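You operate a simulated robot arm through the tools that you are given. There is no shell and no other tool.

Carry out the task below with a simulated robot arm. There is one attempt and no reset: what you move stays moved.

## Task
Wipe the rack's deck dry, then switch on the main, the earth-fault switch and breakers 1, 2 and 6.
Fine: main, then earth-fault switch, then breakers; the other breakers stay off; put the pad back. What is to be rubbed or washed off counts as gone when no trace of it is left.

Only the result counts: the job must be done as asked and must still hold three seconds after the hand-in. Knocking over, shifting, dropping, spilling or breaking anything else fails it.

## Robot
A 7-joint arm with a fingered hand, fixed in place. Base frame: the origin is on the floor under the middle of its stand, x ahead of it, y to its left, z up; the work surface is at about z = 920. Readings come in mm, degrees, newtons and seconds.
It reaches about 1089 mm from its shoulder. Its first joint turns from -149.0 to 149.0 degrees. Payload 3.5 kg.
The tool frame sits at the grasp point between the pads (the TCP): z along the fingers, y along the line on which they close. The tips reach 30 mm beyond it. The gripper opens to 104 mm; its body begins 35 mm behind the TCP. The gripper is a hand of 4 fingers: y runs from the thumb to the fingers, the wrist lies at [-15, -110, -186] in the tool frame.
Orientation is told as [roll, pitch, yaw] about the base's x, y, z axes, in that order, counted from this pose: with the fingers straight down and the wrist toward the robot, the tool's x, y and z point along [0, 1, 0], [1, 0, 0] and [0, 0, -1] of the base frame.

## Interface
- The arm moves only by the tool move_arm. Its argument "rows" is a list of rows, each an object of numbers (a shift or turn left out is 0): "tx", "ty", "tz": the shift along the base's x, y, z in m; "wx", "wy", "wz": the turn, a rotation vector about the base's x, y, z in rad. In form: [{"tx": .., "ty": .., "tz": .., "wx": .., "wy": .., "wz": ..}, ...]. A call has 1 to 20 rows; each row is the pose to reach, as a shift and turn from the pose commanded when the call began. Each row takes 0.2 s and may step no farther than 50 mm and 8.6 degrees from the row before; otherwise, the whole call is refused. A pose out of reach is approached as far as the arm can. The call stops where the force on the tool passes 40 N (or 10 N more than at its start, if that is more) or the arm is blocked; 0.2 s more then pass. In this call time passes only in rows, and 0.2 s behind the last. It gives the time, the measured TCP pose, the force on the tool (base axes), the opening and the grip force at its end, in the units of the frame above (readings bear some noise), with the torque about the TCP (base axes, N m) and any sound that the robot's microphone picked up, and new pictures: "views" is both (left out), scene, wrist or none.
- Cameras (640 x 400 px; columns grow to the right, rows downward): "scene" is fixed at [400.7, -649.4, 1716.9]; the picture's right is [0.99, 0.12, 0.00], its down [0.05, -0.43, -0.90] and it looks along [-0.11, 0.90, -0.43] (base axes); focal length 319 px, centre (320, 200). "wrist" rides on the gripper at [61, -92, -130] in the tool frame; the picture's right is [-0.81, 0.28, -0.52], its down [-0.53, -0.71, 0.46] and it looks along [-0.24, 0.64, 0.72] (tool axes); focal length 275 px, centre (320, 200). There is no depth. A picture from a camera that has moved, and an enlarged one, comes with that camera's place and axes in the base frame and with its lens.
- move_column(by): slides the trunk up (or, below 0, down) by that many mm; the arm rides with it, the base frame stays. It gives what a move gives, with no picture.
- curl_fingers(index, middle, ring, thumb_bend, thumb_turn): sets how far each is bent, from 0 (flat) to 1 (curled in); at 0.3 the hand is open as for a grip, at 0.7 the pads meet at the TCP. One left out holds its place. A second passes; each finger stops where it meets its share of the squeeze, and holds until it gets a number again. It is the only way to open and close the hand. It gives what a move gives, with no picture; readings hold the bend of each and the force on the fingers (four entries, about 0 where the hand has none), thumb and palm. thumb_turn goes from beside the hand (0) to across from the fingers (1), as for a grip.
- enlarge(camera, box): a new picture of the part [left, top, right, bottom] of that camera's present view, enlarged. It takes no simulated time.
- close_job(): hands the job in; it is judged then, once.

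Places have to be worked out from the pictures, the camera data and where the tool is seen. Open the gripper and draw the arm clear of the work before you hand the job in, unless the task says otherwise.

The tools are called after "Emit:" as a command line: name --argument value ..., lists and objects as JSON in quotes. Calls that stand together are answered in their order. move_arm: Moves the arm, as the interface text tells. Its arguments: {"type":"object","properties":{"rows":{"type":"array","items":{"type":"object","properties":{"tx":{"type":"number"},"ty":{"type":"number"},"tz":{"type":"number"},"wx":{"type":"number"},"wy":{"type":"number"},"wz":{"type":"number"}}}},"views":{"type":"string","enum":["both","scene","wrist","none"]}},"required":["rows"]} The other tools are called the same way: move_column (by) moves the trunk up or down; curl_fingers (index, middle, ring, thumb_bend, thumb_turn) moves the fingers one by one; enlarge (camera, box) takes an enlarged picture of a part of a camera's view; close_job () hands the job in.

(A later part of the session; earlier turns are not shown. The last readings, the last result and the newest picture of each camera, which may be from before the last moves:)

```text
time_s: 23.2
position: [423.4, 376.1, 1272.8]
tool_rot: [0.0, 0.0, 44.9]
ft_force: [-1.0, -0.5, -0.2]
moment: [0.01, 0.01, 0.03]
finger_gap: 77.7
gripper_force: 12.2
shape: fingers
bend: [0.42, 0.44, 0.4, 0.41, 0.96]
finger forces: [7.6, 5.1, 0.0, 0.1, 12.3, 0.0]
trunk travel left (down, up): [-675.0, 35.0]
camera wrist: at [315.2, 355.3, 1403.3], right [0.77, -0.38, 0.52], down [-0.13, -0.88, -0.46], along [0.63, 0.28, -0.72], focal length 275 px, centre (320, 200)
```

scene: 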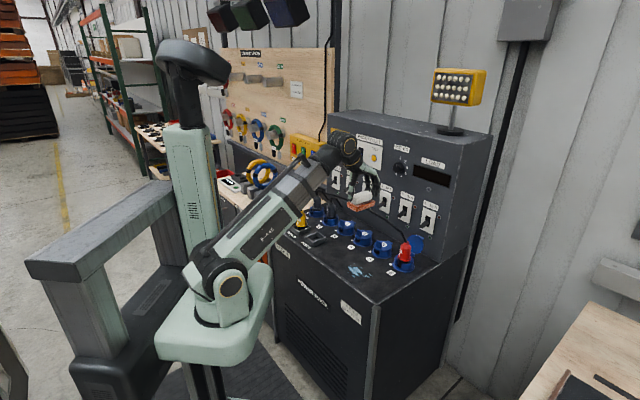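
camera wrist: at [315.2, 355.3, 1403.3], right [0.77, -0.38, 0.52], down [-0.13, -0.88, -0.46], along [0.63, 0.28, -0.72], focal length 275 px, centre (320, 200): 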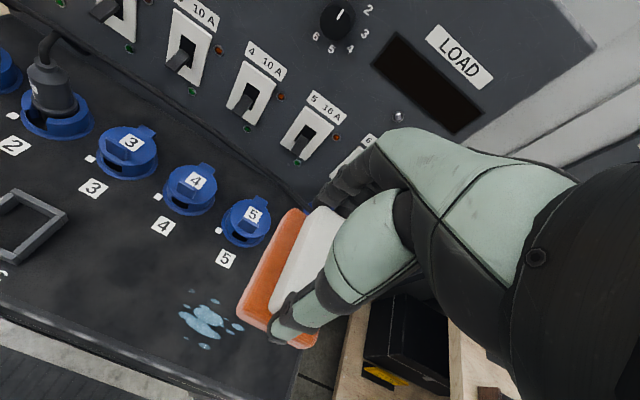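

The stain is visible left of the held pad. I enlarge both views to triangulate it accurately.

Emit:
enlarge --camera "wrist" --box '[160, 270, 280, 370]'

Emit:
enlarge --camera "scene" --box '[330, 250, 390, 290]'

```text
4.00 times, centred on (220, 320) of wrist
camera zoom: at [315.2, 355.3, 1403.3], right [0.77, -0.38, 0.52], down [-0.13, -0.88, -0.46], along [0.63, 0.28, -0.72], focal length 1101 px, centre (720, -280)
```

zoom: 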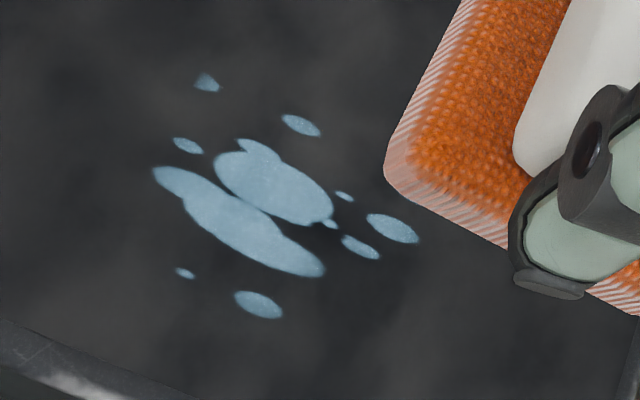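

```text
10.00 times, centred on (360, 270) of scene
camera zoom: at [400.7, -649.4, 1716.9], right [0.99, 0.12, 0.0], down [0.05, -0.43, -0.9], along [-0.11, 0.9, -0.43], focal length 3189 px, centre (-80, -500)
```

zoom: 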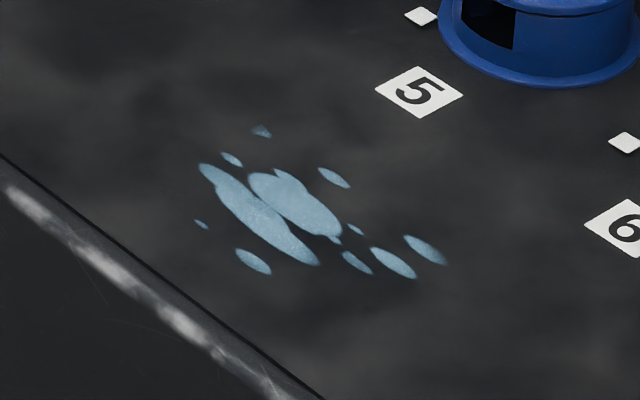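

Both cameras agree on z=920 for the deck. The stain spans about u −20..100 along the rack and n 525..605 in depth. I lower the pad to just above the deck at the stain's left end.

Emit:
move_arm --rows '[{"tx": -0.015, "ty": 0.017, "tz": -0.02}, {"tx": -0.03, "ty": 0.034, "tz": -0.06}, {"tx": -0.046, "ty": 0.05, "tz": -0.1}, {"tx": -0.046, "ty": 0.05, "tz": -0.14}, {"tx": -0.046, "ty": 0.05, "tz": -0.18}, {"tx": -0.046, "ty": 0.05, "tz": -0.22}, {"tx": -0.046, "ty": 0.05, "tz": -0.25}, {"tx": -0.046, "ty": 0.05, "tz": -0.27}]' --views "both"

```text
time_s: 25.0
position: [379.0, 426.8, 1002.6]
tool_rot: [0.1, 0.0, 44.8]
ft_force: [-0.2, 0.2, 0.2]
moment: [0.03, -0.02, -0.01]
finger_gap: 77.5
gripper_force: 12.0
shape: fingers
bend: [0.42, 0.45, 0.4, 0.41, 0.96]
finger forces: [7.4, 5.1, 0.1, 0.0, 12.3, 0.0]
trunk travel left (down, up): [-675.0, 35.0]
camera wrist: at [271.3, 406.8, 1132.4], right [0.77, -0.38, 0.52], down [-0.13, -0.88, -0.46], along [0.63, 0.28, -0.72], focal length 275 px, centre (320, 200)
```

scene: 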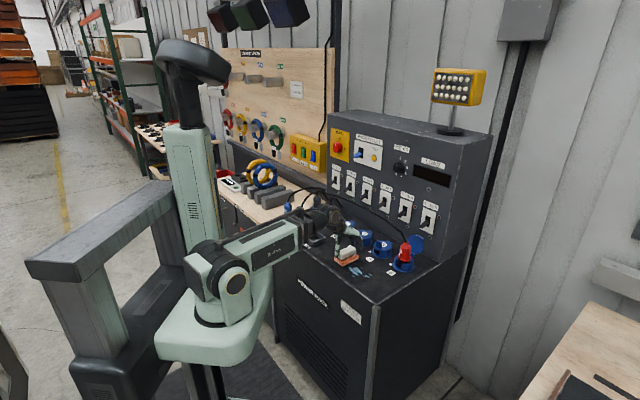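
wrist: 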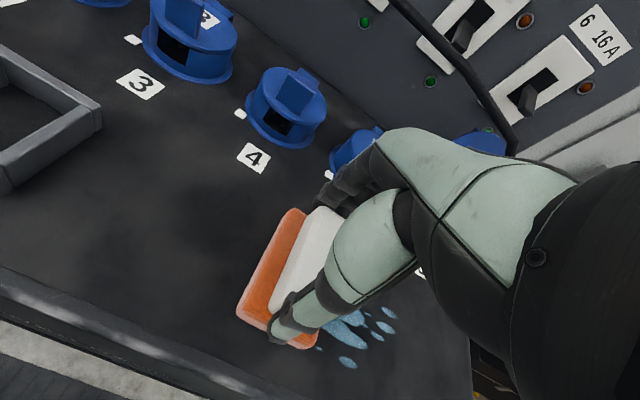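

The pad hovers just over the deck left of the stain. I check forearm clearance to the plugs and rests before touching down.

Emit:
enlarge --camera "scene" --box '[260, 180, 420, 290]'

```text
3.64 times, centred on (340, 235) of scene
camera zoom: at [400.7, -649.4, 1716.9], right [0.99, 0.12, 0.0], down [0.05, -0.43, -0.9], along [-0.11, 0.9, -0.43], focal length 1160 px, centre (247, 73)
```

zoom: 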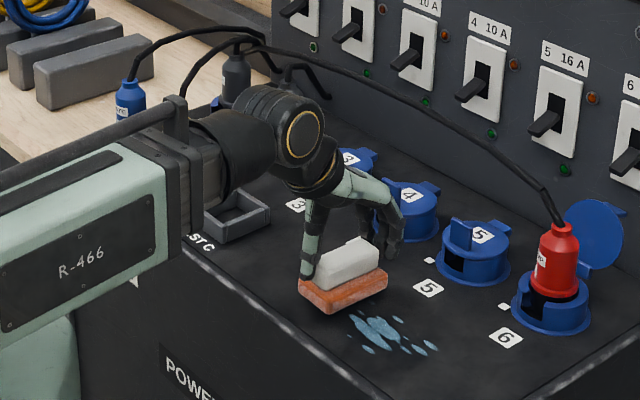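

Clear of everything. I lower slowly onto the deck, expecting contact near TCP z≈983.

Emit:
move_arm --rows '[{"tz": -0.006}, {"tz": -0.012}, {"tz": -0.016}, {"tz": -0.019}]' --views "none"

```text
time_s: 26.0
position: [379.3, 426.3, 984.2]
tool_rot: [-0.1, -0.1, 44.9]
ft_force: [0.5, 1.1, 0.3]
moment: [0.0, 0.04, -0.01]
finger_gap: 77.5
gripper_force: 12.7
shape: fingers
bend: [0.42, 0.45, 0.4, 0.41, 0.96]
finger forces: [7.3, 5.0, 0.0, 0.1, 12.3, 0.0]
trunk travel left (down, up): [-675.0, 35.0]
```

No contact force yet at z=984. I keep lowering in 1 mm steps.

Emit:
move_arm --rows '[{"tz": -0.001}, {"tz": -0.002}, {"tz": -0.003}]' --views "none"

Emit:
enlarge --camera "scene" --box '[330, 230, 390, 290]'

```text
time_s: 26.8
position: [378.0, 426.1, 983.2]
tool_rot: [0.0, -0.3, 45.0]
ft_force: [0.4, 1.4, 15.6]
moment: [0.2, -0.15, -0.01]
finger_gap: 77.4
gripper_force: 14.8
shape: fingers
bend: [0.42, 0.44, 0.4, 0.41, 0.96]
finger forces: [10.0, 5.6, 0.0, 0.1, 13.0, 0.0]
trunk travel left (down, up): [-675.0, 35.0]
```

```text
6.67 times, centred on (360, 260) of scene
camera zoom: at [400.7, -649.4, 1716.9], right [0.99, 0.12, 0.0], down [0.05, -0.43, -0.9], along [-0.11, 0.9, -0.43], focal length 2126 px, centre (53, -200)
```

zoom: 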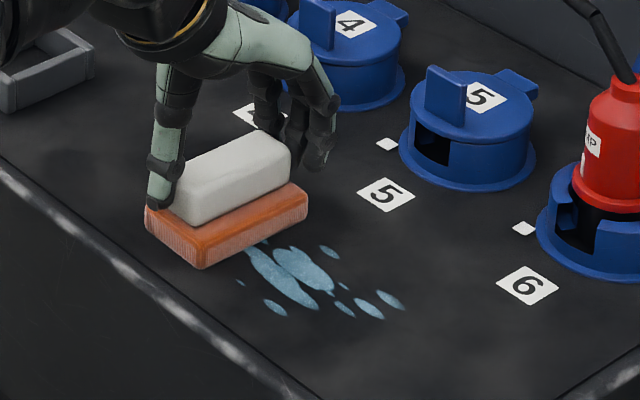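

Contact at about 15 N, which is a bit firm, so I ease up 1 mm. Then I sweep the pad along u across the stain and back while watching the grip.

Emit:
move_arm --rows '[{"tz": 0.001}, {"tx": 0.008, "ty": -0.008, "tz": 0.001}, {"tx": 0.016, "ty": -0.016, "tz": 0.001}, {"tx": 0.024, "ty": -0.024, "tz": 0.001}, {"tx": 0.032, "ty": -0.032, "tz": 0.001}, {"tx": 0.04, "ty": -0.04, "tz": 0.001}]' --views "both"

Emit:
enlarge --camera "scene" --box '[330, 230, 390, 290]'

```text
time_s: 28.2
position: [417.9, 386.5, 982.8]
tool_rot: [0.0, 0.0, 44.9]
ft_force: [-3.1, 2.4, 12.4]
moment: [0.25, -0.07, 0.05]
finger_gap: 77.3
gripper_force: 14.0
shape: fingers
bend: [0.42, 0.44, 0.4, 0.41, 0.96]
finger forces: [9.1, 5.2, 0.0, 0.0, 13.3, 0.1]
trunk travel left (down, up): [-675.0, 35.0]
camera wrist: at [310.2, 366.0, 1112.5], right [0.77, -0.38, 0.52], down [-0.13, -0.88, -0.46], along [0.63, 0.28, -0.72], focal length 275 px, centre (320, 200)
```

scene: 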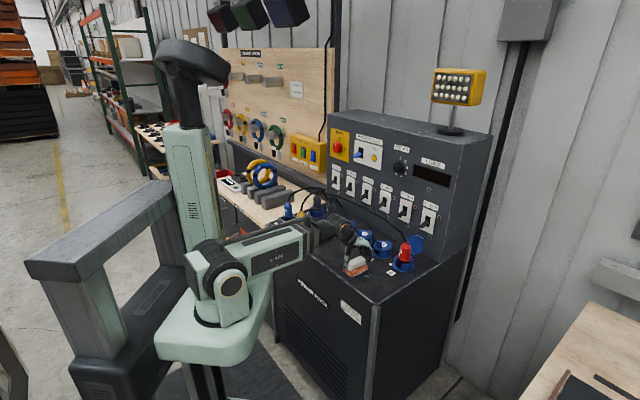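
wrist: 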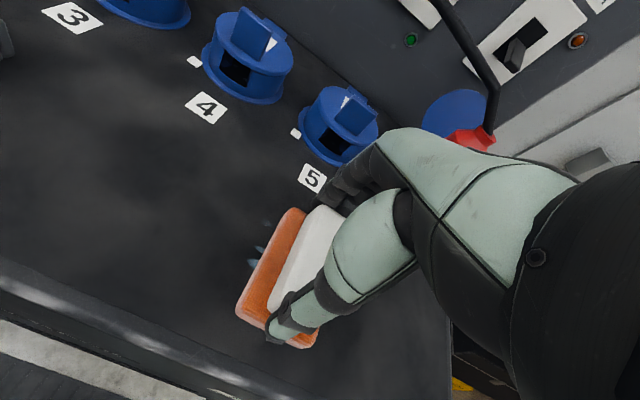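

```text
6.67 times, centred on (360, 260) of scene
camera zoom: at [400.7, -649.4, 1716.9], right [0.99, 0.12, 0.0], down [0.05, -0.43, -0.9], along [-0.11, 0.9, -0.43], focal length 2126 px, centre (53, -200)
```

zoom: 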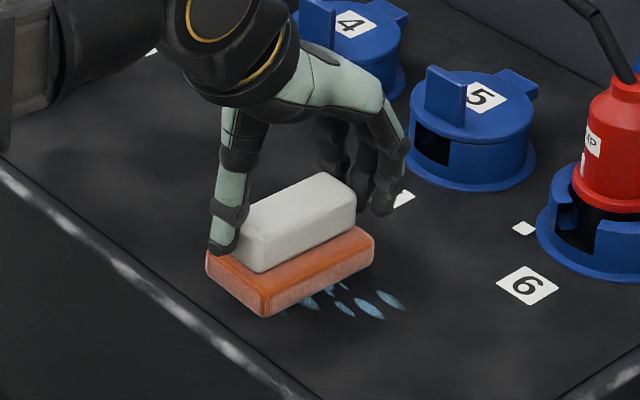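

The stain is being wiped away where the pad passed, with faint remains to redo. I continue the sweep to the right end and back.

Emit:
move_arm --rows '[{"tx": 0.009, "ty": -0.009}, {"tx": 0.018, "ty": -0.018}, {"tx": 0.027, "ty": -0.027}, {"tx": 0.036, "ty": -0.036}, {"tx": 0.045, "ty": -0.045}, {"tx": 0.054, "ty": -0.054}, {"tx": 0.062, "ty": -0.062}, {"tx": 0.054, "ty": -0.054}, {"tx": 0.045, "ty": -0.045}, {"tx": 0.036, "ty": -0.036}, {"tx": 0.027, "ty": -0.027}, {"tx": 0.018, "ty": -0.018}, {"tx": 0.009, "ty": -0.009}, {}, {"tx": -0.009, "ty": 0.009}, {"tx": -0.018, "ty": 0.018}, {"tx": -0.027, "ty": 0.027}, {"tx": -0.036, "ty": 0.036}, {"tx": -0.045, "ty": 0.045}]' --views "both"

Emit:
enlarge --camera "scene" --box '[330, 230, 390, 290]'

```text
time_s: 32.2
position: [373.0, 432.7, 981.3]
tool_rot: [0.0, -0.1, 44.8]
ft_force: [3.2, -3.8, 20.7]
moment: [0.11, -0.21, -0.05]
finger_gap: 77.8
gripper_force: 14.5
shape: fingers
bend: [0.42, 0.44, 0.4, 0.41, 0.97]
finger forces: [10.4, 5.6, 0.0, 0.1, 14.0, 0.0]
trunk travel left (down, up): [-675.0, 35.0]
camera wrist: at [265.1, 411.0, 1111.5], right [0.77, -0.38, 0.52], down [-0.13, -0.88, -0.46], along [0.63, 0.28, -0.72], focal length 275 px, centre (320, 200)
```

scene: 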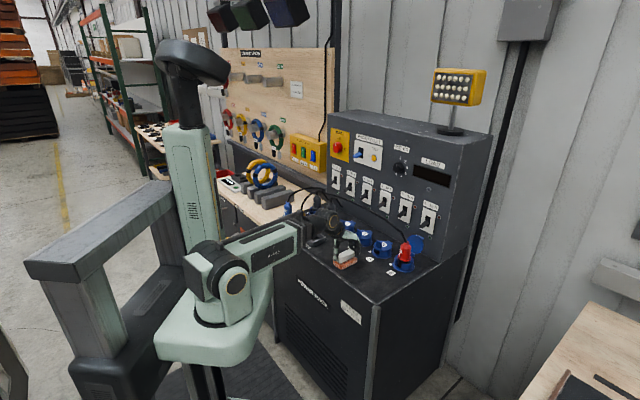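
wrist: 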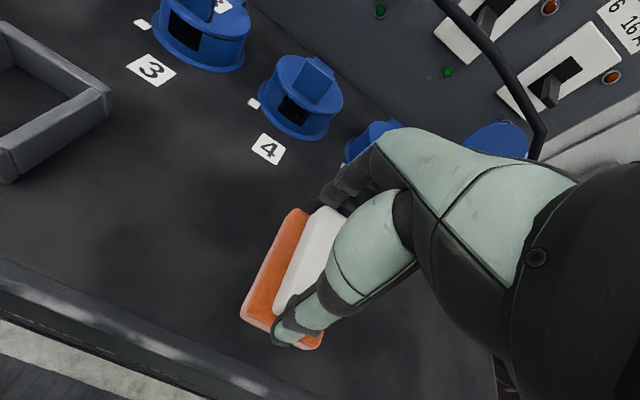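

```text
6.67 times, centred on (360, 260) of scene
camera zoom: at [400.7, -649.4, 1716.9], right [0.99, 0.12, 0.0], down [0.05, -0.43, -0.9], along [-0.11, 0.9, -0.43], focal length 2126 px, centre (53, -200)
```

zoom: 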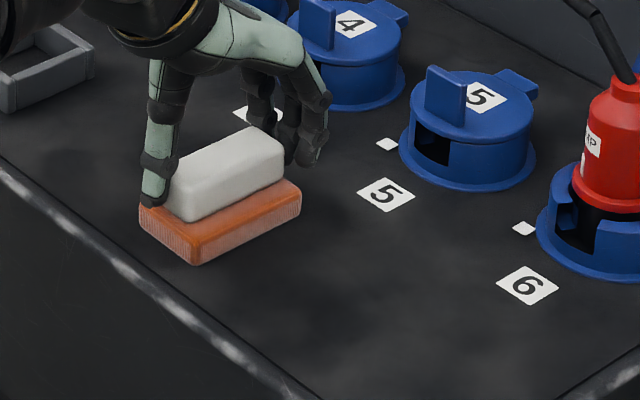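

The stain looks gone. To leave no trace I make two more passes, one farther back (n+22) and one nearer the front (n−20), with slightly less pressure.

Emit:
move_arm --rows '[{"tx": 0.008, "ty": 0.008, "tz": 0.001}, {"tx": 0.0155, "ty": 0.0155, "tz": 0.001}, {"tx": 0.0275, "ty": 0.0035, "tz": 0.001}, {"tx": 0.0395, "ty": -0.0085, "tz": 0.001}, {"tx": 0.0515, "ty": -0.0205, "tz": 0.001}, {"tx": 0.0635, "ty": -0.0325, "tz": 0.001}, {"tx": 0.0755, "ty": -0.0445, "tz": 0.001}, {"tx": 0.0875, "ty": -0.0565, "tz": 0.001}, {"tx": 0.0995, "ty": -0.0685, "tz": 0.001}, {"tx": 0.1115, "ty": -0.0805, "tz": 0.001}, {"tx": 0.1225, "ty": -0.0915, "tz": 0.001}, {"tx": 0.1125, "ty": -0.1015, "tz": 0.001}, {"tx": 0.1025, "ty": -0.1115, "tz": 0.001}, {"tx": 0.093, "ty": -0.121, "tz": 0.001}, {"tx": 0.081, "ty": -0.109, "tz": 0.001}, {"tx": 0.069, "ty": -0.097, "tz": 0.001}, {"tx": 0.057, "ty": -0.085, "tz": 0.001}, {"tx": 0.045, "ty": -0.073, "tz": 0.001}, {"tx": 0.033, "ty": -0.061, "tz": 0.001}, {"tx": 0.021, "ty": -0.049, "tz": 0.001}]' --views "scene"

Emit:
move_arm --rows '[{"tx": -0.012, "ty": 0.012}, {"tx": -0.024, "ty": 0.024}, {"tx": -0.032, "ty": 0.032}, {"tx": -0.032, "ty": 0.032, "tz": 0.01}, {"tx": -0.052, "ty": 0.052, "tz": 0.04}, {"tx": -0.075, "ty": 0.075, "tz": 0.08}, {"tx": -0.1, "ty": 0.1, "tz": 0.12}, {"tx": -0.12, "ty": 0.12, "tz": 0.16}]' --views "both"

```text
time_s: 36.4
position: [396.6, 383.7, 982.8]
tool_rot: [0.1, 0.0, 44.8]
ft_force: [0.8, -0.6, 3.6]
moment: [0.1, -0.14, -0.08]
finger_gap: 77.5
gripper_force: 12.9
shape: fingers
bend: [0.43, 0.45, 0.4, 0.41, 0.96]
finger forces: [8.5, 4.9, 0.0, 0.0, 12.0, 0.1]
trunk travel left (down, up): [-675.0, 35.0]
```

scene: 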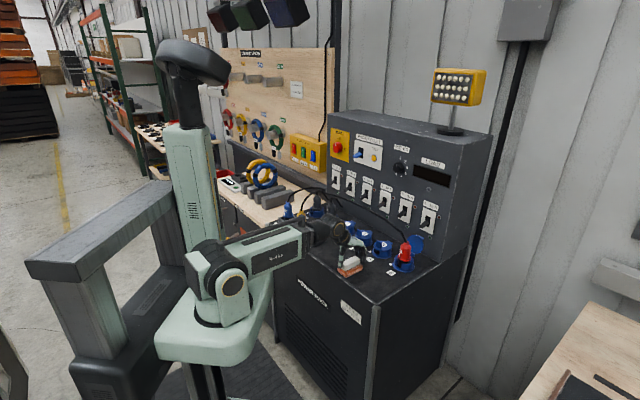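

```text
refused: row 6 steps farther than a row can; nothing moved
```

The lift move was refused for one oversized step, so I redo it with smaller ones and inspect the deck from above.

Emit:
move_arm --rows '[{"tx": -0.012, "ty": 0.012}, {"tx": -0.024, "ty": 0.024}, {"tx": -0.032, "ty": 0.032}, {"tx": -0.032, "ty": 0.032, "tz": 0.01}, {"tx": -0.047, "ty": 0.047, "tz": 0.04}, {"tx": -0.067, "ty": 0.067, "tz": 0.075}, {"tx": -0.087, "ty": 0.087, "tz": 0.11}, {"tx": -0.107, "ty": 0.107, "tz": 0.145}]' --views "both"

Emit:
enlarge --camera "scene" --box '[330, 240, 400, 300]'

Emit:
enlarge --camera "scene" --box '[260, 200, 440, 310]'

```text
time_s: 38.2
position: [287.2, 491.7, 1129.0]
tool_rot: [0.0, 0.0, 44.9]
ft_force: [-0.3, -0.1, -0.3]
moment: [0.0, 0.0, 0.0]
finger_gap: 77.2
gripper_force: 12.0
shape: fingers
bend: [0.43, 0.45, 0.4, 0.41, 0.96]
finger forces: [7.5, 4.7, 0.0, 0.1, 12.0, 0.0]
trunk travel left (down, up): [-675.0, 35.0]
camera wrist: at [179.6, 471.3, 1258.3], right [0.77, -0.38, 0.52], down [-0.13, -0.88, -0.46], along [0.63, 0.28, -0.72], focal length 275 px, centre (320, 200)
```

scene: 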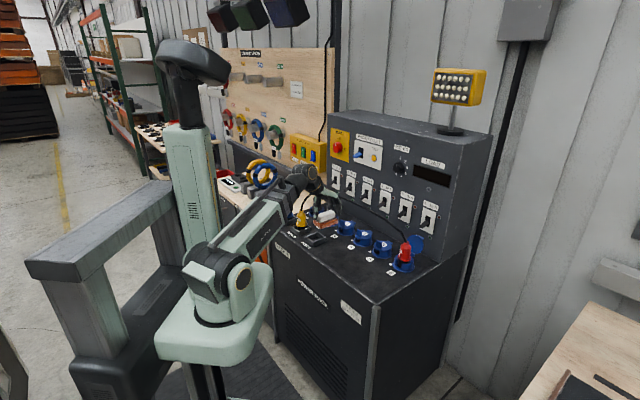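
wrist: 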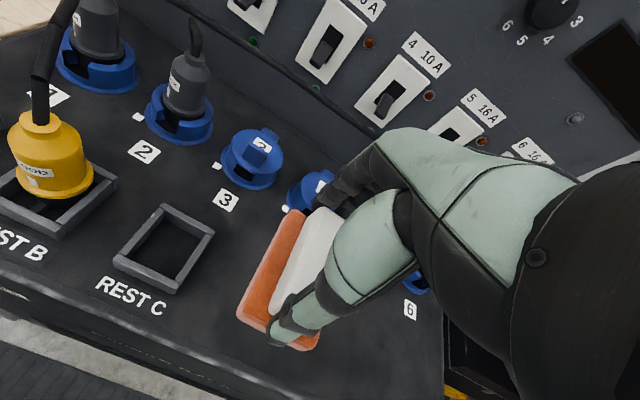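

```text
6.67 times, centred on (365, 270) of scene
camera zoom: at [400.7, -649.4, 1716.9], right [0.99, 0.12, 0.0], down [0.05, -0.43, -0.9], along [-0.11, 0.9, -0.43], focal length 2126 px, centre (20, -267)
```

zoom: 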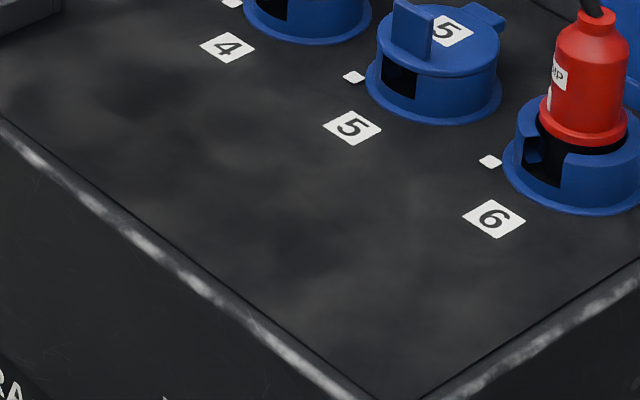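

```text
3.56 times, centred on (350, 255) of scene
camera zoom: at [400.7, -649.4, 1716.9], right [0.99, 0.12, 0.0], down [0.05, -0.43, -0.9], along [-0.11, 0.9, -0.43], focal length 1134 px, centre (213, 4)
```

zoom: 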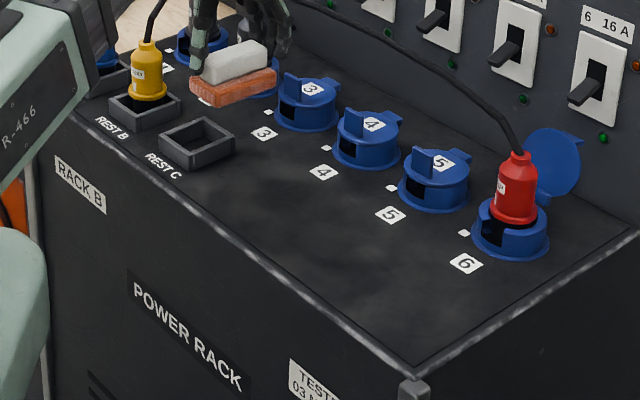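

The scene view shows a clean deck. I verify with a closer wrist-camera look at the wiped area before returning the pad.

Emit:
move_arm --rows '[{"tx": 0.03, "ty": -0.022, "tz": 0.02}, {"tx": 0.06, "ty": -0.045, "tz": 0.04}, {"tx": 0.09, "ty": -0.068, "tz": 0.05}, {"tx": 0.12, "ty": -0.09, "tz": 0.06}, {"tx": 0.145, "ty": -0.11, "tz": 0.07}]' --views "wrist"

Emit:
enlarge --camera "wrist" --box '[140, 260, 290, 400]'

```text
time_s: 39.4
position: [434.5, 379.2, 1198.2]
tool_rot: [0.0, 0.1, 44.9]
ft_force: [0.2, 0.1, -0.8]
moment: [0.01, 0.02, 0.01]
finger_gap: 77.1
gripper_force: 11.8
shape: fingers
bend: [0.43, 0.45, 0.4, 0.41, 0.96]
finger forces: [7.5, 4.7, 0.1, 0.0, 11.9, 0.0]
trunk travel left (down, up): [-675.0, 35.0]
camera wrist: at [326.2, 359.3, 1328.2], right [0.77, -0.38, 0.52], down [-0.13, -0.88, -0.45], along [0.63, 0.28, -0.72], focal length 275 px, centre (320, 200)
```

wrist: 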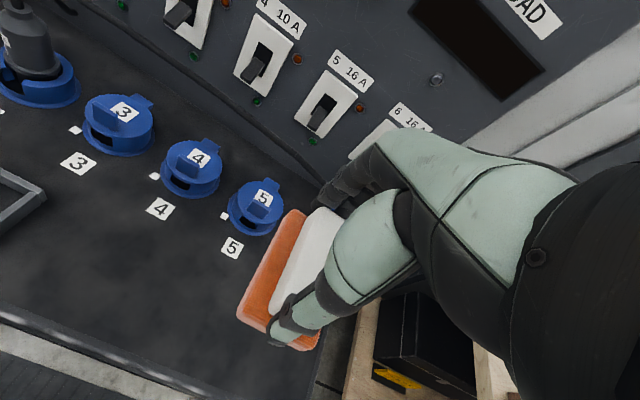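

```text
2.86 times, centred on (215, 330) of wrist
camera zoom: at [326.2, 359.3, 1328.2], right [0.77, -0.38, 0.52], down [-0.13, -0.88, -0.45], along [0.63, 0.28, -0.72], focal length 786 px, centre (620, -171)
```

zoom: 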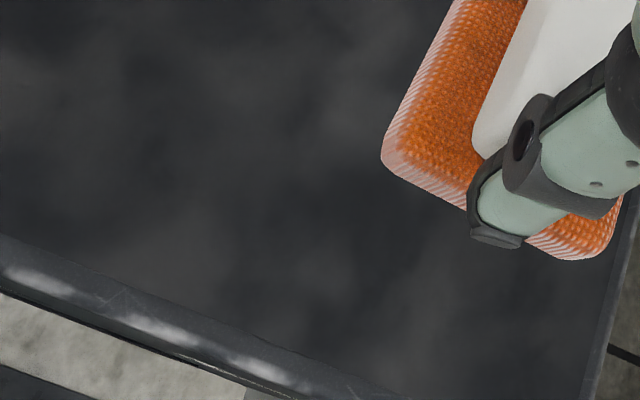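

The wiped area is spotless. I carry the pad back toward its bench spot at z≈1220, above the plugs and cables.

Emit:
move_arm --rows '[{"tx": -0.01, "ty": 0.013, "tz": 0.022}, {"tx": -0.035, "ty": 0.045, "tz": 0.025}, {"tx": -0.06, "ty": 0.077, "tz": 0.025}, {"tx": -0.085, "ty": 0.109, "tz": 0.025}, {"tx": -0.11, "ty": 0.141, "tz": 0.025}, {"tx": -0.135, "ty": 0.173, "tz": 0.025}, {"tx": -0.16, "ty": 0.205, "tz": 0.025}, {"tx": -0.185, "ty": 0.238, "tz": 0.025}, {"tx": -0.21, "ty": 0.27, "tz": 0.025}, {"tx": -0.235, "ty": 0.302, "tz": 0.025}, {"tx": -0.26, "ty": 0.334, "tz": 0.025}, {"tx": -0.285, "ty": 0.366, "tz": 0.025}, {"tx": -0.31, "ty": 0.398, "tz": 0.025}, {"tx": -0.335, "ty": 0.43, "tz": 0.025}, {"tx": -0.36, "ty": 0.462, "tz": 0.025}, {"tx": -0.385, "ty": 0.494, "tz": 0.02}, {"tx": -0.408, "ty": 0.524, "tz": 0.005}, {"tx": -0.423, "ty": 0.543, "tz": -0.02}]' --views "both"

```text
time_s: 43.2
position: [7.9, 925.4, 1176.3]
tool_rot: [0.0, 0.0, 44.8]
ft_force: [1.3, -0.7, -0.6]
moment: [-0.01, -0.01, -0.01]
finger_gap: 76.9
gripper_force: 11.7
shape: fingers
bend: [0.43, 0.45, 0.4, 0.42, 0.96]
finger forces: [7.4, 4.7, 0.0, 0.1, 11.7, 0.0]
trunk travel left (down, up): [-675.0, 35.0]
camera wrist: at [-99.3, 905.3, 1306.6], right [0.77, -0.38, 0.52], down [-0.13, -0.88, -0.46], along [0.63, 0.28, -0.72], focal length 275 px, centre (320, 200)
```

scene: 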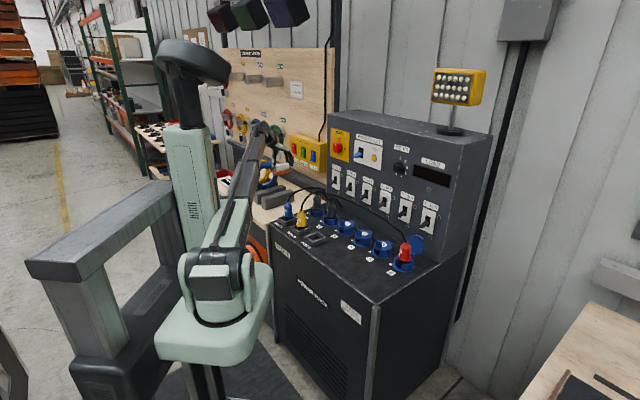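
wrist: 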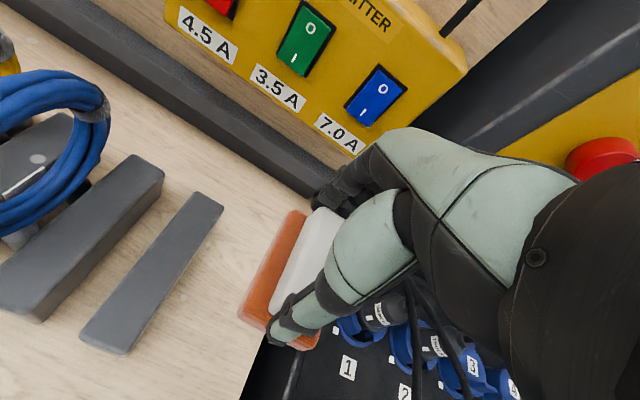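

The camera pose shows I'm about 3 mm off the grasp spot, so I correct by (+3, −4) mm and descend to about 15 mm above the bench.

Emit:
move_arm --rows '[{"tx": 0.003, "ty": -0.0037, "tz": -0.04}, {"tx": 0.003, "ty": -0.0037, "tz": -0.085}, {"tx": 0.003, "ty": -0.0037, "tz": -0.13}, {"tx": 0.003, "ty": -0.0037, "tz": -0.17}, {"tx": 0.003, "ty": -0.0037, "tz": -0.2}, {"tx": 0.003, "ty": -0.0037, "tz": -0.218}]' --views "both"

Emit:
enlarge --camera "scene" --box '[270, 180, 310, 220]'

```text
time_s: 44.6
position: [11.8, 920.8, 957.9]
tool_rot: [0.1, 0.0, 44.8]
ft_force: [0.2, -0.4, -0.7]
moment: [0.0, 0.01, -0.03]
finger_gap: 77.1
gripper_force: 12.1
shape: fingers
bend: [0.43, 0.45, 0.4, 0.42, 0.96]
finger forces: [7.3, 4.7, 0.0, 0.0, 11.7, 0.0]
trunk travel left (down, up): [-675.0, 35.0]
camera wrist: at [-96.2, 900.2, 1088.6], right [0.77, -0.38, 0.52], down [-0.13, -0.88, -0.46], along [0.63, 0.28, -0.72], focal length 275 px, centre (320, 200)
```

scene: 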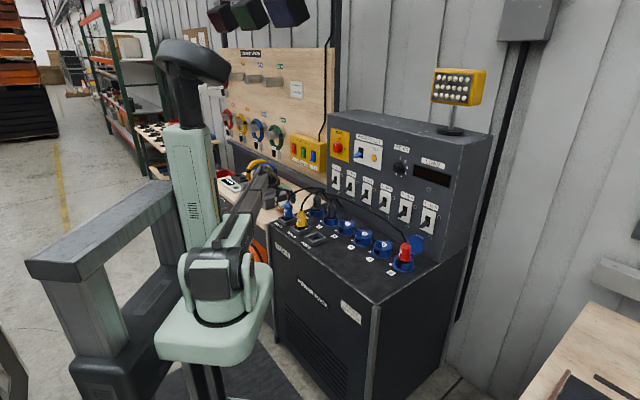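
wrist: 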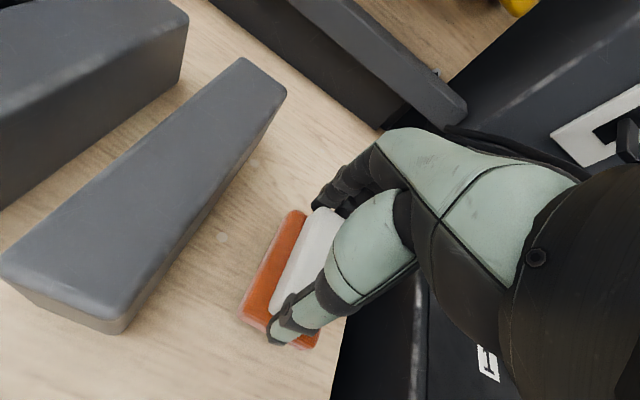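

```text
10.00 times, centred on (290, 200) of scene
camera zoom: at [400.7, -649.4, 1716.9], right [0.99, 0.12, 0.0], down [0.05, -0.43, -0.9], along [-0.11, 0.9, -0.43], focal length 3189 px, centre (620, 200)
```

zoom: 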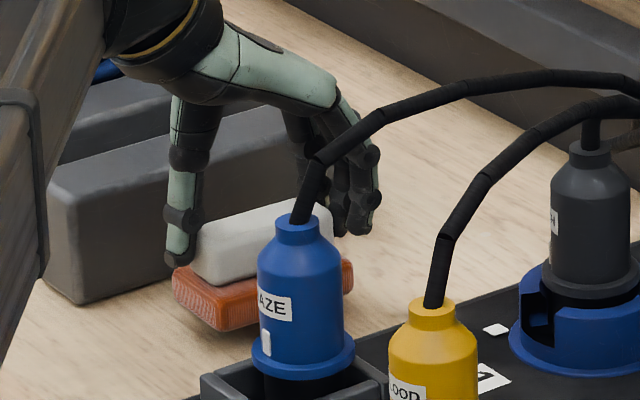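

About 15 mm above the bench, lined up with the original place. I lower gently to contact.

Emit:
move_arm --rows '[{"tz": -0.006, "ty": 0.001}, {"tz": -0.011, "ty": 0.001}, {"tz": -0.0135, "ty": 0.001}, {"tz": -0.015, "ty": 0.001}]' --views "none"

Emit:
enlarge --camera "scene" --box '[270, 180, 310, 220]'

```text
time_s: 45.6
position: [12.3, 920.3, 944.7]
tool_rot: [0.1, -0.1, 44.9]
ft_force: [-0.1, -0.7, -0.1]
moment: [-0.01, 0.03, 0.0]
finger_gap: 76.7
gripper_force: 12.1
shape: fingers
bend: [0.43, 0.45, 0.4, 0.42, 0.96]
finger forces: [7.4, 4.5, 0.1, 0.0, 11.8, 0.0]
trunk travel left (down, up): [-675.0, 35.0]
```

```text
10.00 times, centred on (290, 200) of scene
camera zoom: at [400.7, -649.4, 1716.9], right [0.99, 0.12, 0.0], down [0.05, -0.43, -0.9], along [-0.11, 0.9, -0.43], focal length 3189 px, centre (620, 200)
```

zoom: 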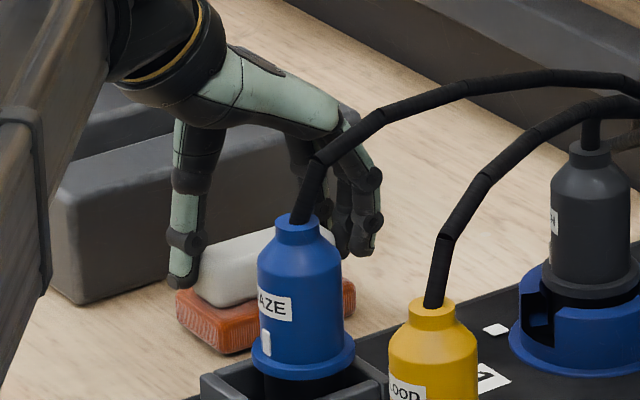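

Almost touching. I lower another 2 mm with a 2 mm nudge in +x to match the original spot.

Emit:
move_arm --rows '[{"tx": 0.002, "ty": -0.001}, {"tx": 0.002, "ty": -0.001, "tz": -0.001}, {"tx": 0.002, "ty": -0.001, "tz": -0.0018}]' --views "none"

```text
time_s: 46.4
position: [15.1, 919.6, 942.4]
tool_rot: [0.0, 0.0, 44.9]
ft_force: [-0.1, -0.3, 1.0]
moment: [0.1, -0.02, -0.01]
finger_gap: 76.8
gripper_force: 12.0
shape: fingers
bend: [0.43, 0.45, 0.4, 0.42, 0.96]
finger forces: [7.8, 4.6, 0.0, 0.1, 11.9, 0.0]
trunk travel left (down, up): [-675.0, 35.0]
```

Light contact (1 N) with the bench. I open the fingers in a balanced way to release the pad.

Emit:
curl_fingers --index 0.36 --middle 0.38 --ring 0.34 --thumb_bend 0.36

Emit:
curl_fingers --index 0.3 --middle 0.3 --ring 0.3 --thumb_bend 0.3

Emit:
move_arm --rows '[{"tz": 0.01}, {"tz": 0.03}, {"tz": 0.06}, {"tz": 0.1}, {"tz": 0.14}]' --views "both"

Emit:
enlarge --camera "scene" --box '[260, 170, 330, 230]'

Emit:
enlarge --camera "wrist" --box '[150, 230, 350, 390]'

```text
time_s: 47.4
position: [15.5, 920.0, 943.7]
tool_rot: [0.0, 0.0, 44.9]
ft_force: [-0.2, -0.1, 0.3]
moment: [-0.02, 0.02, -0.03]
finger_gap: 88.0
gripper_force: 0.1
shape: fingers
bend: [0.36, 0.38, 0.34, 0.36, 0.97]
finger forces: [0.0, 0.0, 0.1, 0.1, 0.1, 0.0]
trunk travel left (down, up): [-675.0, 35.0]
```

```text
time_s: 48.4
position: [15.6, 920.1, 942.8]
tool_rot: [0.0, 0.0, 45.0]
ft_force: [0.4, 0.5, 0.3]
moment: [-0.01, 0.0, -0.03]
finger_gap: 102.6
gripper_force: 0.1
shape: fingers
bend: [0.3, 0.3, 0.3, 0.3, 0.97]
finger forces: [0.0, 0.0, 0.0, 0.1, 0.1, 0.1]
trunk travel left (down, up): [-675.0, 35.0]
```

```text
time_s: 49.6
position: [15.8, 920.9, 1084.6]
tool_rot: [0.0, 0.0, 45.0]
ft_force: [0.4, -0.4, -1.0]
moment: [0.01, -0.01, -0.04]
finger_gap: 102.6
gripper_force: 0.1
shape: fingers
bend: [0.3, 0.3, 0.3, 0.3, 0.97]
finger forces: [0.1, 0.0, 0.0, 0.0, 0.0, 0.1]
trunk travel left (down, up): [-675.0, 35.0]
camera wrist: at [-92.5, 899.8, 1215.0], right [0.77, -0.38, 0.52], down [-0.13, -0.88, -0.46], along [0.63, 0.28, -0.72], focal length 275 px, centre (320, 200)
```

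scene: 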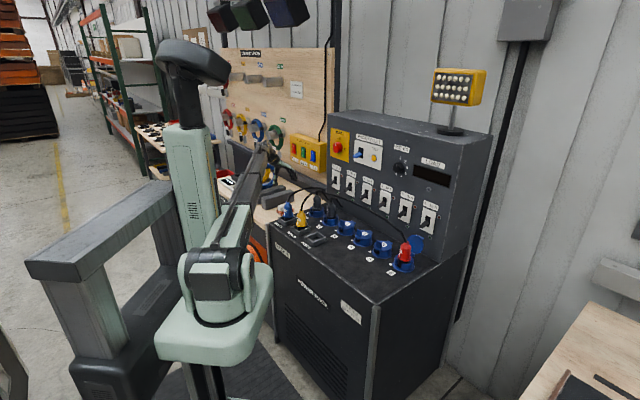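
wrist: 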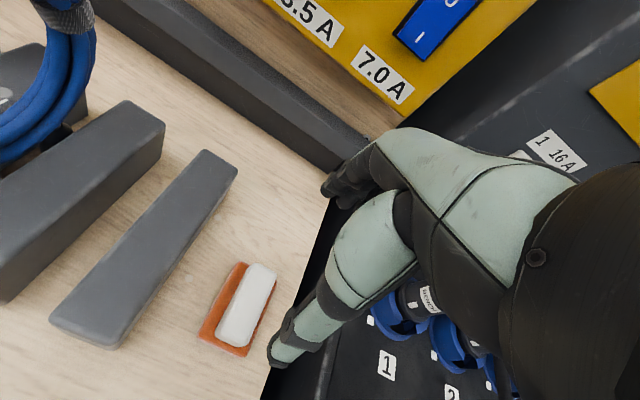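

```text
6.67 times, centred on (295, 200) of scene
camera zoom: at [400.7, -649.4, 1716.9], right [0.99, 0.12, 0.0], down [0.05, -0.43, -0.9], along [-0.11, 0.9, -0.43], focal length 2126 px, centre (487, 200)
```

zoom: 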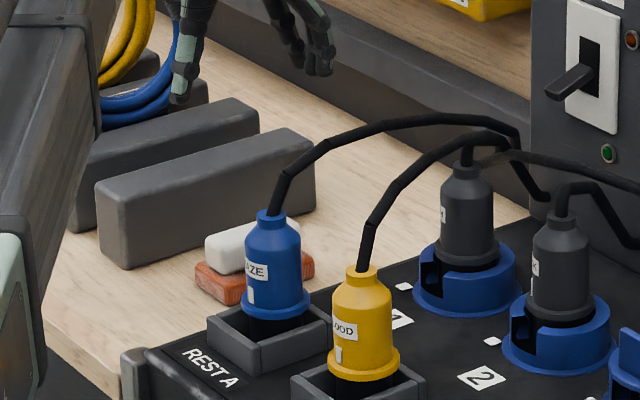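

```text
2.50 times, centred on (250, 310) of wrist
camera zoom: at [-92.5, 899.8, 1215.0], right [0.77, -0.38, 0.52], down [-0.13, -0.88, -0.46], along [0.63, 0.28, -0.72], focal length 688 px, centre (495, -75)
```

zoom: 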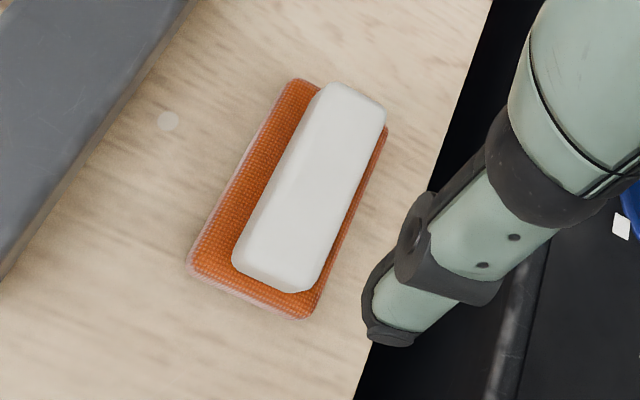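

The pad is back in place within a couple of millimetres. Next is the main knob, which triangulates to about (293, 888, 1275). I lift clear, move in front of the panel and pitch the hand 90° so the fingers point at the panel.

Emit:
move_arm --rows '[{"tz": 0.045}, {"tz": 0.09}, {"tx": 0.01, "ty": -0.012, "tz": 0.13}, {"tx": 0.035, "ty": -0.042, "tz": 0.155}, {"tx": 0.063, "ty": -0.076, "tz": 0.175}, {"tx": 0.091, "ty": -0.11, "tz": 0.195}, {"tx": 0.119, "ty": -0.145, "tz": 0.21}, {"tx": 0.146, "ty": -0.178, "tz": 0.22}, {"tx": 0.164, "ty": -0.2, "tz": 0.23}]' --views "none"

Emit:
move_arm --rows '[{"wx": 0.101, "wy": -0.101}, {"wx": 0.202, "wy": -0.202}, {"wx": 0.303, "wy": -0.303}, {"wx": 0.404, "wy": -0.404}, {"wx": 0.505, "wy": -0.505}, {"wx": 0.606, "wy": -0.606}, {"wx": 0.707, "wy": -0.707}, {"wx": 0.808, "wy": -0.808}, {"wx": 0.909, "wy": -0.909}, {"wx": 1.01, "wy": -1.01}, {"wx": 1.1107, "wy": -1.1107}]' --views "both"

```text
time_s: 51.6
position: [180.1, 720.0, 1313.3]
tool_rot: [0.0, 0.0, 44.9]
ft_force: [-0.2, 0.3, -0.8]
moment: [0.0, -0.02, 0.02]
finger_gap: 102.6
gripper_force: 0.1
shape: fingers
bend: [0.3, 0.3, 0.3, 0.3, 0.97]
finger forces: [0.0, 0.0, 0.0, 0.0, 0.1, 0.0]
trunk travel left (down, up): [-675.0, 35.0]
```

```text
time_s: 54.0
position: [177.9, 720.1, 1312.6]
tool_rot: [125.5, -89.8, -80.5]
ft_force: [0.9, -0.4, -0.1]
moment: [0.0, 0.01, 0.02]
finger_gap: 103.2
gripper_force: 0.0
shape: fingers
bend: [0.3, 0.3, 0.3, 0.3, 0.97]
finger forces: [0.0, 0.0, 0.0, 0.1, 0.1, 0.0]
trunk travel left (down, up): [-675.0, 35.0]
camera wrist: at [43.1, 672.2, 1220.4], right [0.21, -0.94, 0.27], down [0.7, -0.05, -0.71], along [0.68, 0.34, 0.65], focal length 275 px, centre (320, 200)
```

scene: 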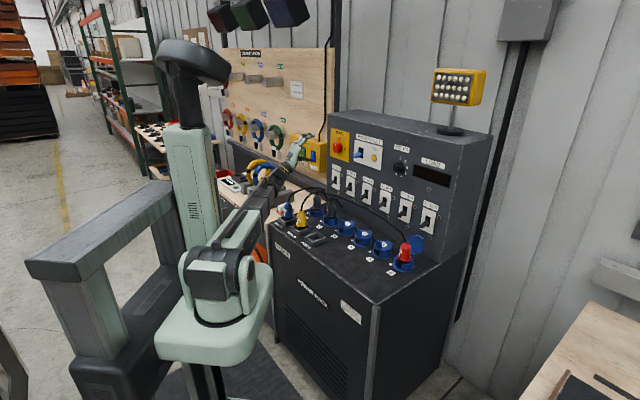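
wrist: 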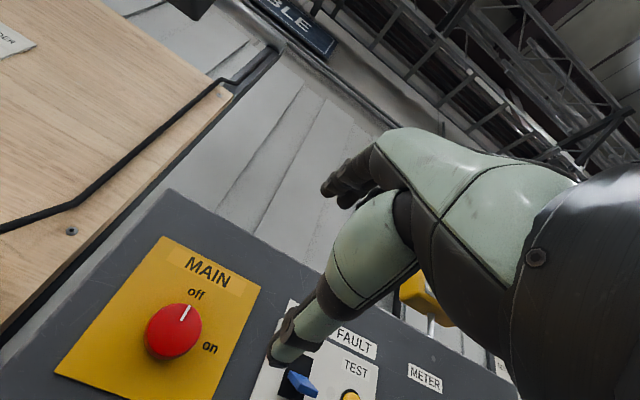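

The hand now points straight at the panel and the knob is in view (pointer at "off"). I enlarge to locate the knob precisely.

Emit:
enlarge --camera "wrist" --box '[100, 270, 260, 390]'

Emit:
enlarge --camera "scene" --box '[280, 110, 400, 190]'

```text
3.33 times, centred on (180, 330) of wrist
camera zoom: at [43.1, 672.2, 1220.4], right [0.21, -0.94, 0.27], down [0.7, -0.05, -0.71], along [0.68, 0.34, 0.65], focal length 918 px, centre (787, -233)
```

zoom: 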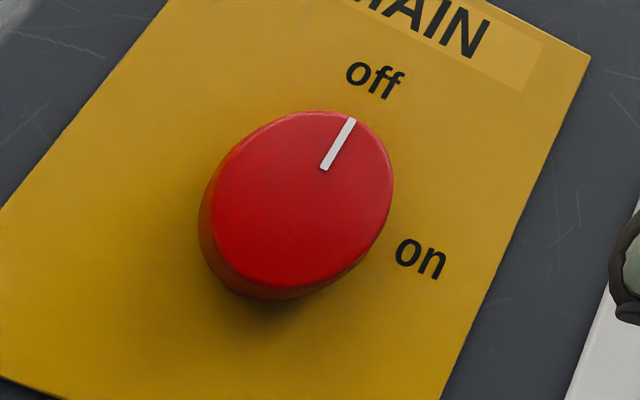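

```text
5.00 times, centred on (340, 150) of scene
camera zoom: at [400.7, -649.4, 1716.9], right [0.99, 0.12, 0.0], down [0.05, -0.43, -0.9], along [-0.11, 0.9, -0.43], focal length 1594 px, centre (220, 450)
```

zoom: 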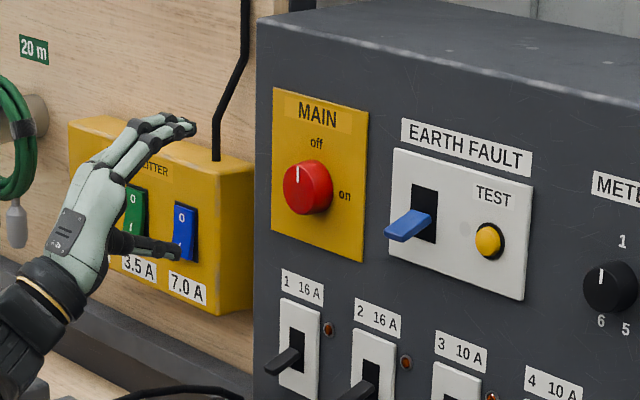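

The knob's face centre is about (292, 893, 1270), i.e. rack coordinates u≈−426, n≈839. I move to a stand-off 70 mm in front while rolling +45° to check the end orientation of the coming turn is reachable.

Emit:
move_arm --rows '[{"tx": 0.011, "ty": 0.02, "tz": -0.007, "wx": 0.0925, "wy": 0.0925}, {"tx": 0.022, "ty": 0.04, "tz": -0.014, "wx": 0.185, "wy": 0.185}, {"tx": 0.033, "ty": 0.06, "tz": -0.021, "wx": 0.2775, "wy": 0.2775}, {"tx": 0.044, "ty": 0.08, "tz": -0.028, "wx": 0.37, "wy": 0.37}, {"tx": 0.055, "ty": 0.1, "tz": -0.035, "wx": 0.4625, "wy": 0.4625}, {"tx": 0.066, "ty": 0.125, "tz": -0.042, "wx": 0.555, "wy": 0.555}]' --views "both"

```text
time_s: 55.4
position: [243.8, 845.8, 1270.5]
tool_rot: [90.0, -44.7, -45.0]
ft_force: [-0.5, -0.1, -0.6]
moment: [0.02, 0.01, 0.02]
finger_gap: 102.9
gripper_force: 0.0
shape: fingers
bend: [0.3, 0.3, 0.3, 0.3, 0.97]
finger forces: [0.0, 0.1, 0.1, 0.0, 0.1, 0.0]
trunk travel left (down, up): [-675.0, 35.0]
camera wrist: at [75.7, 831.2, 1248.4], right [0.18, -0.91, -0.38], down [0.23, 0.41, -0.88], along [0.96, 0.07, 0.28], focal length 275 px, centre (320, 200)
```

scene: 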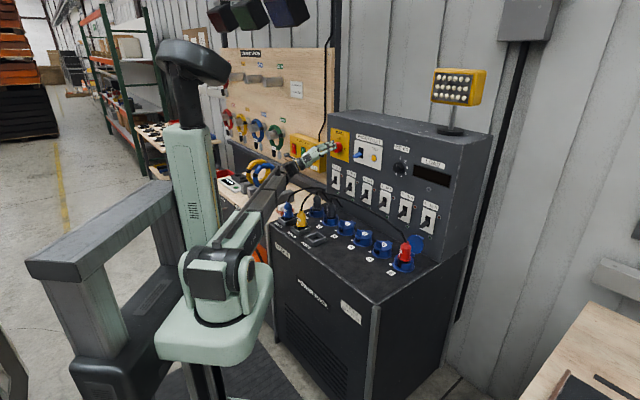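
wrist: 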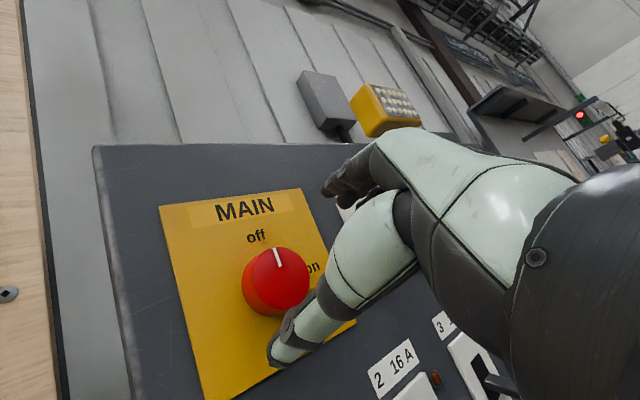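

The +45° end pose is reachable and the knob sits almost exactly on the hand's axis. I enlarge to fine-tune the alignment.

Emit:
enlarge --camera "wrist" --box '[220, 220, 340, 340]'

```text
3.33 times, centred on (280, 280) of wrist
camera zoom: at [75.7, 831.2, 1248.4], right [0.18, -0.91, -0.38], down [0.23, 0.41, -0.88], along [0.96, 0.07, 0.28], focal length 918 px, centre (453, -67)
```

zoom: 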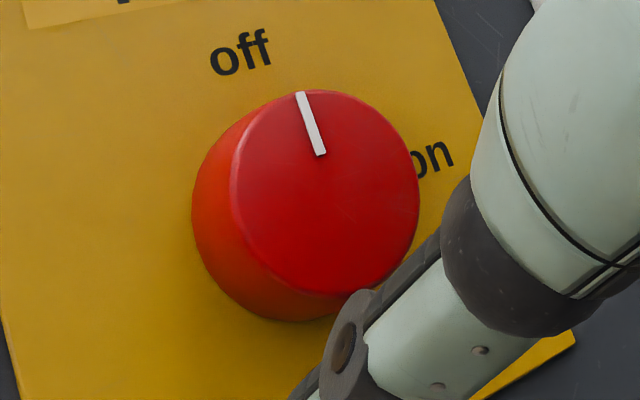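

The knob axis is at u≈−429, z≈1267.5, with its face at n≈842 and a diameter of about 48 mm. I roll back to −50° at the stand-off while correcting the 3 mm offsets.

Emit:
move_arm --rows '[{"tx": -0.0023, "ty": 0.0023, "tz": -0.003, "wx": -0.0977, "wy": -0.0977}, {"tx": -0.0023, "ty": 0.0023, "tz": -0.003, "wx": -0.1954, "wy": -0.1954}, {"tx": -0.0023, "ty": 0.0023, "tz": -0.003, "wx": -0.2931, "wy": -0.2931}, {"tx": -0.0023, "ty": 0.0023, "tz": -0.003, "wx": -0.3908, "wy": -0.3908}, {"tx": -0.0023, "ty": 0.0023, "tz": -0.003, "wx": -0.4885, "wy": -0.4885}, {"tx": -0.0023, "ty": 0.0023, "tz": -0.003, "wx": -0.5862, "wy": -0.5862}, {"tx": -0.0023, "ty": 0.0023, "tz": -0.003, "wx": -0.6839, "wy": -0.6839}, {"tx": -0.0023, "ty": 0.0023, "tz": -0.003, "wx": -0.7816, "wy": -0.7816}, {"tx": -0.0023, "ty": 0.0023, "tz": -0.003, "wx": -0.8793, "wy": -0.8793}, {"tx": -0.0023, "ty": 0.0023, "tz": -0.003, "wx": -0.977, "wy": -0.977}, {"tx": -0.0023, "ty": 0.0023, "tz": -0.003, "wx": -1.0747, "wy": -1.0747}, {"tx": -0.0023, "ty": 0.0023, "tz": -0.003, "wx": -1.1724, "wy": -1.1724}]' --views "both"

Emit:
enlarge --camera "wrist" --box '[200, 200, 360, 360]'

Emit:
enlarge --camera "scene" --box '[290, 120, 380, 200]'

```text
time_s: 58.0
position: [232.0, 848.9, 1270.2]
tool_rot: [-89.4, -40.1, 133.6]
ft_force: [-0.2, 0.6, 0.5]
moment: [0.03, 0.02, -0.03]
finger_gap: 102.9
gripper_force: 0.0
shape: fingers
bend: [0.3, 0.3, 0.3, 0.3, 0.97]
finger forces: [0.1, 0.1, 0.1, 0.1, 0.0, 0.1]
out of reach, approached as far as the arm can: row 12
trunk travel left (down, up): [-675.0, 35.0]
camera wrist: at [158.9, 735.8, 1165.9], right [-0.15, -0.58, 0.8], down [0.94, -0.32, -0.06], along [0.29, 0.75, 0.6], focal length 275 px, centre (320, 200)
```

scene: 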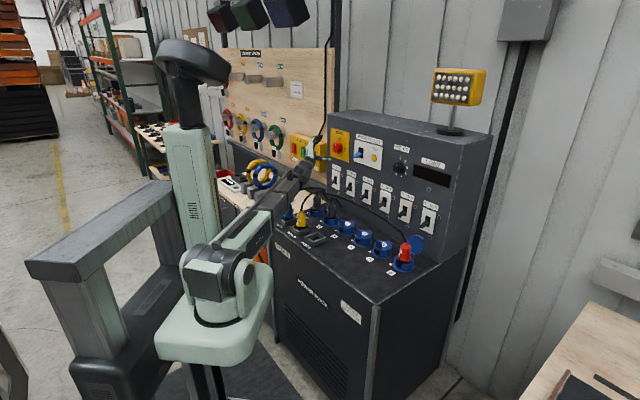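
wrist: 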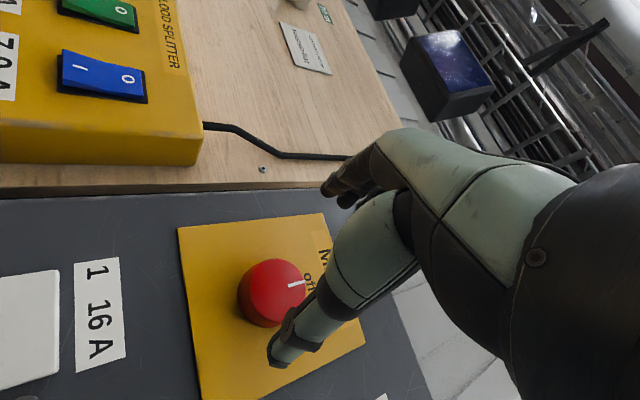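

```text
2.50 times, centred on (280, 280) of wrist
camera zoom: at [158.9, 735.8, 1165.9], right [-0.15, -0.58, 0.8], down [0.94, -0.32, -0.06], along [0.29, 0.75, 0.6], focal length 688 px, centre (420, 0)
```

zoom: 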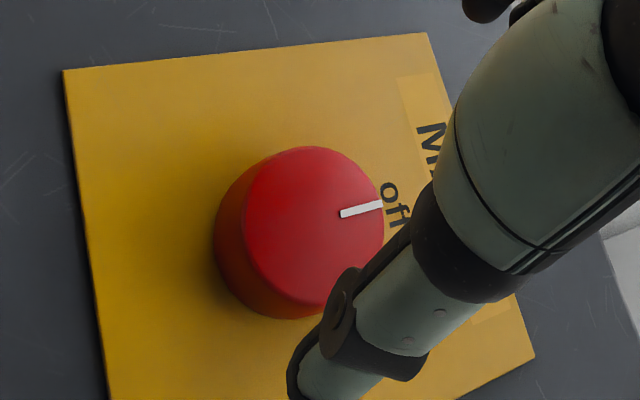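

```text
5.00 times, centred on (335, 160) of scene
camera zoom: at [400.7, -649.4, 1716.9], right [0.99, 0.12, 0.0], down [0.05, -0.43, -0.9], along [-0.11, 0.9, -0.43], focal length 1594 px, centre (245, 400)
```

zoom: 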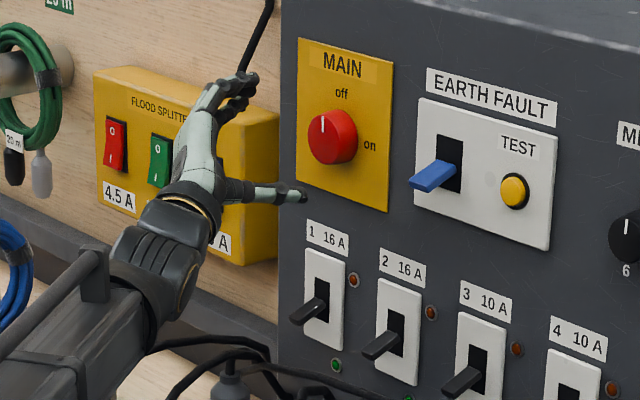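

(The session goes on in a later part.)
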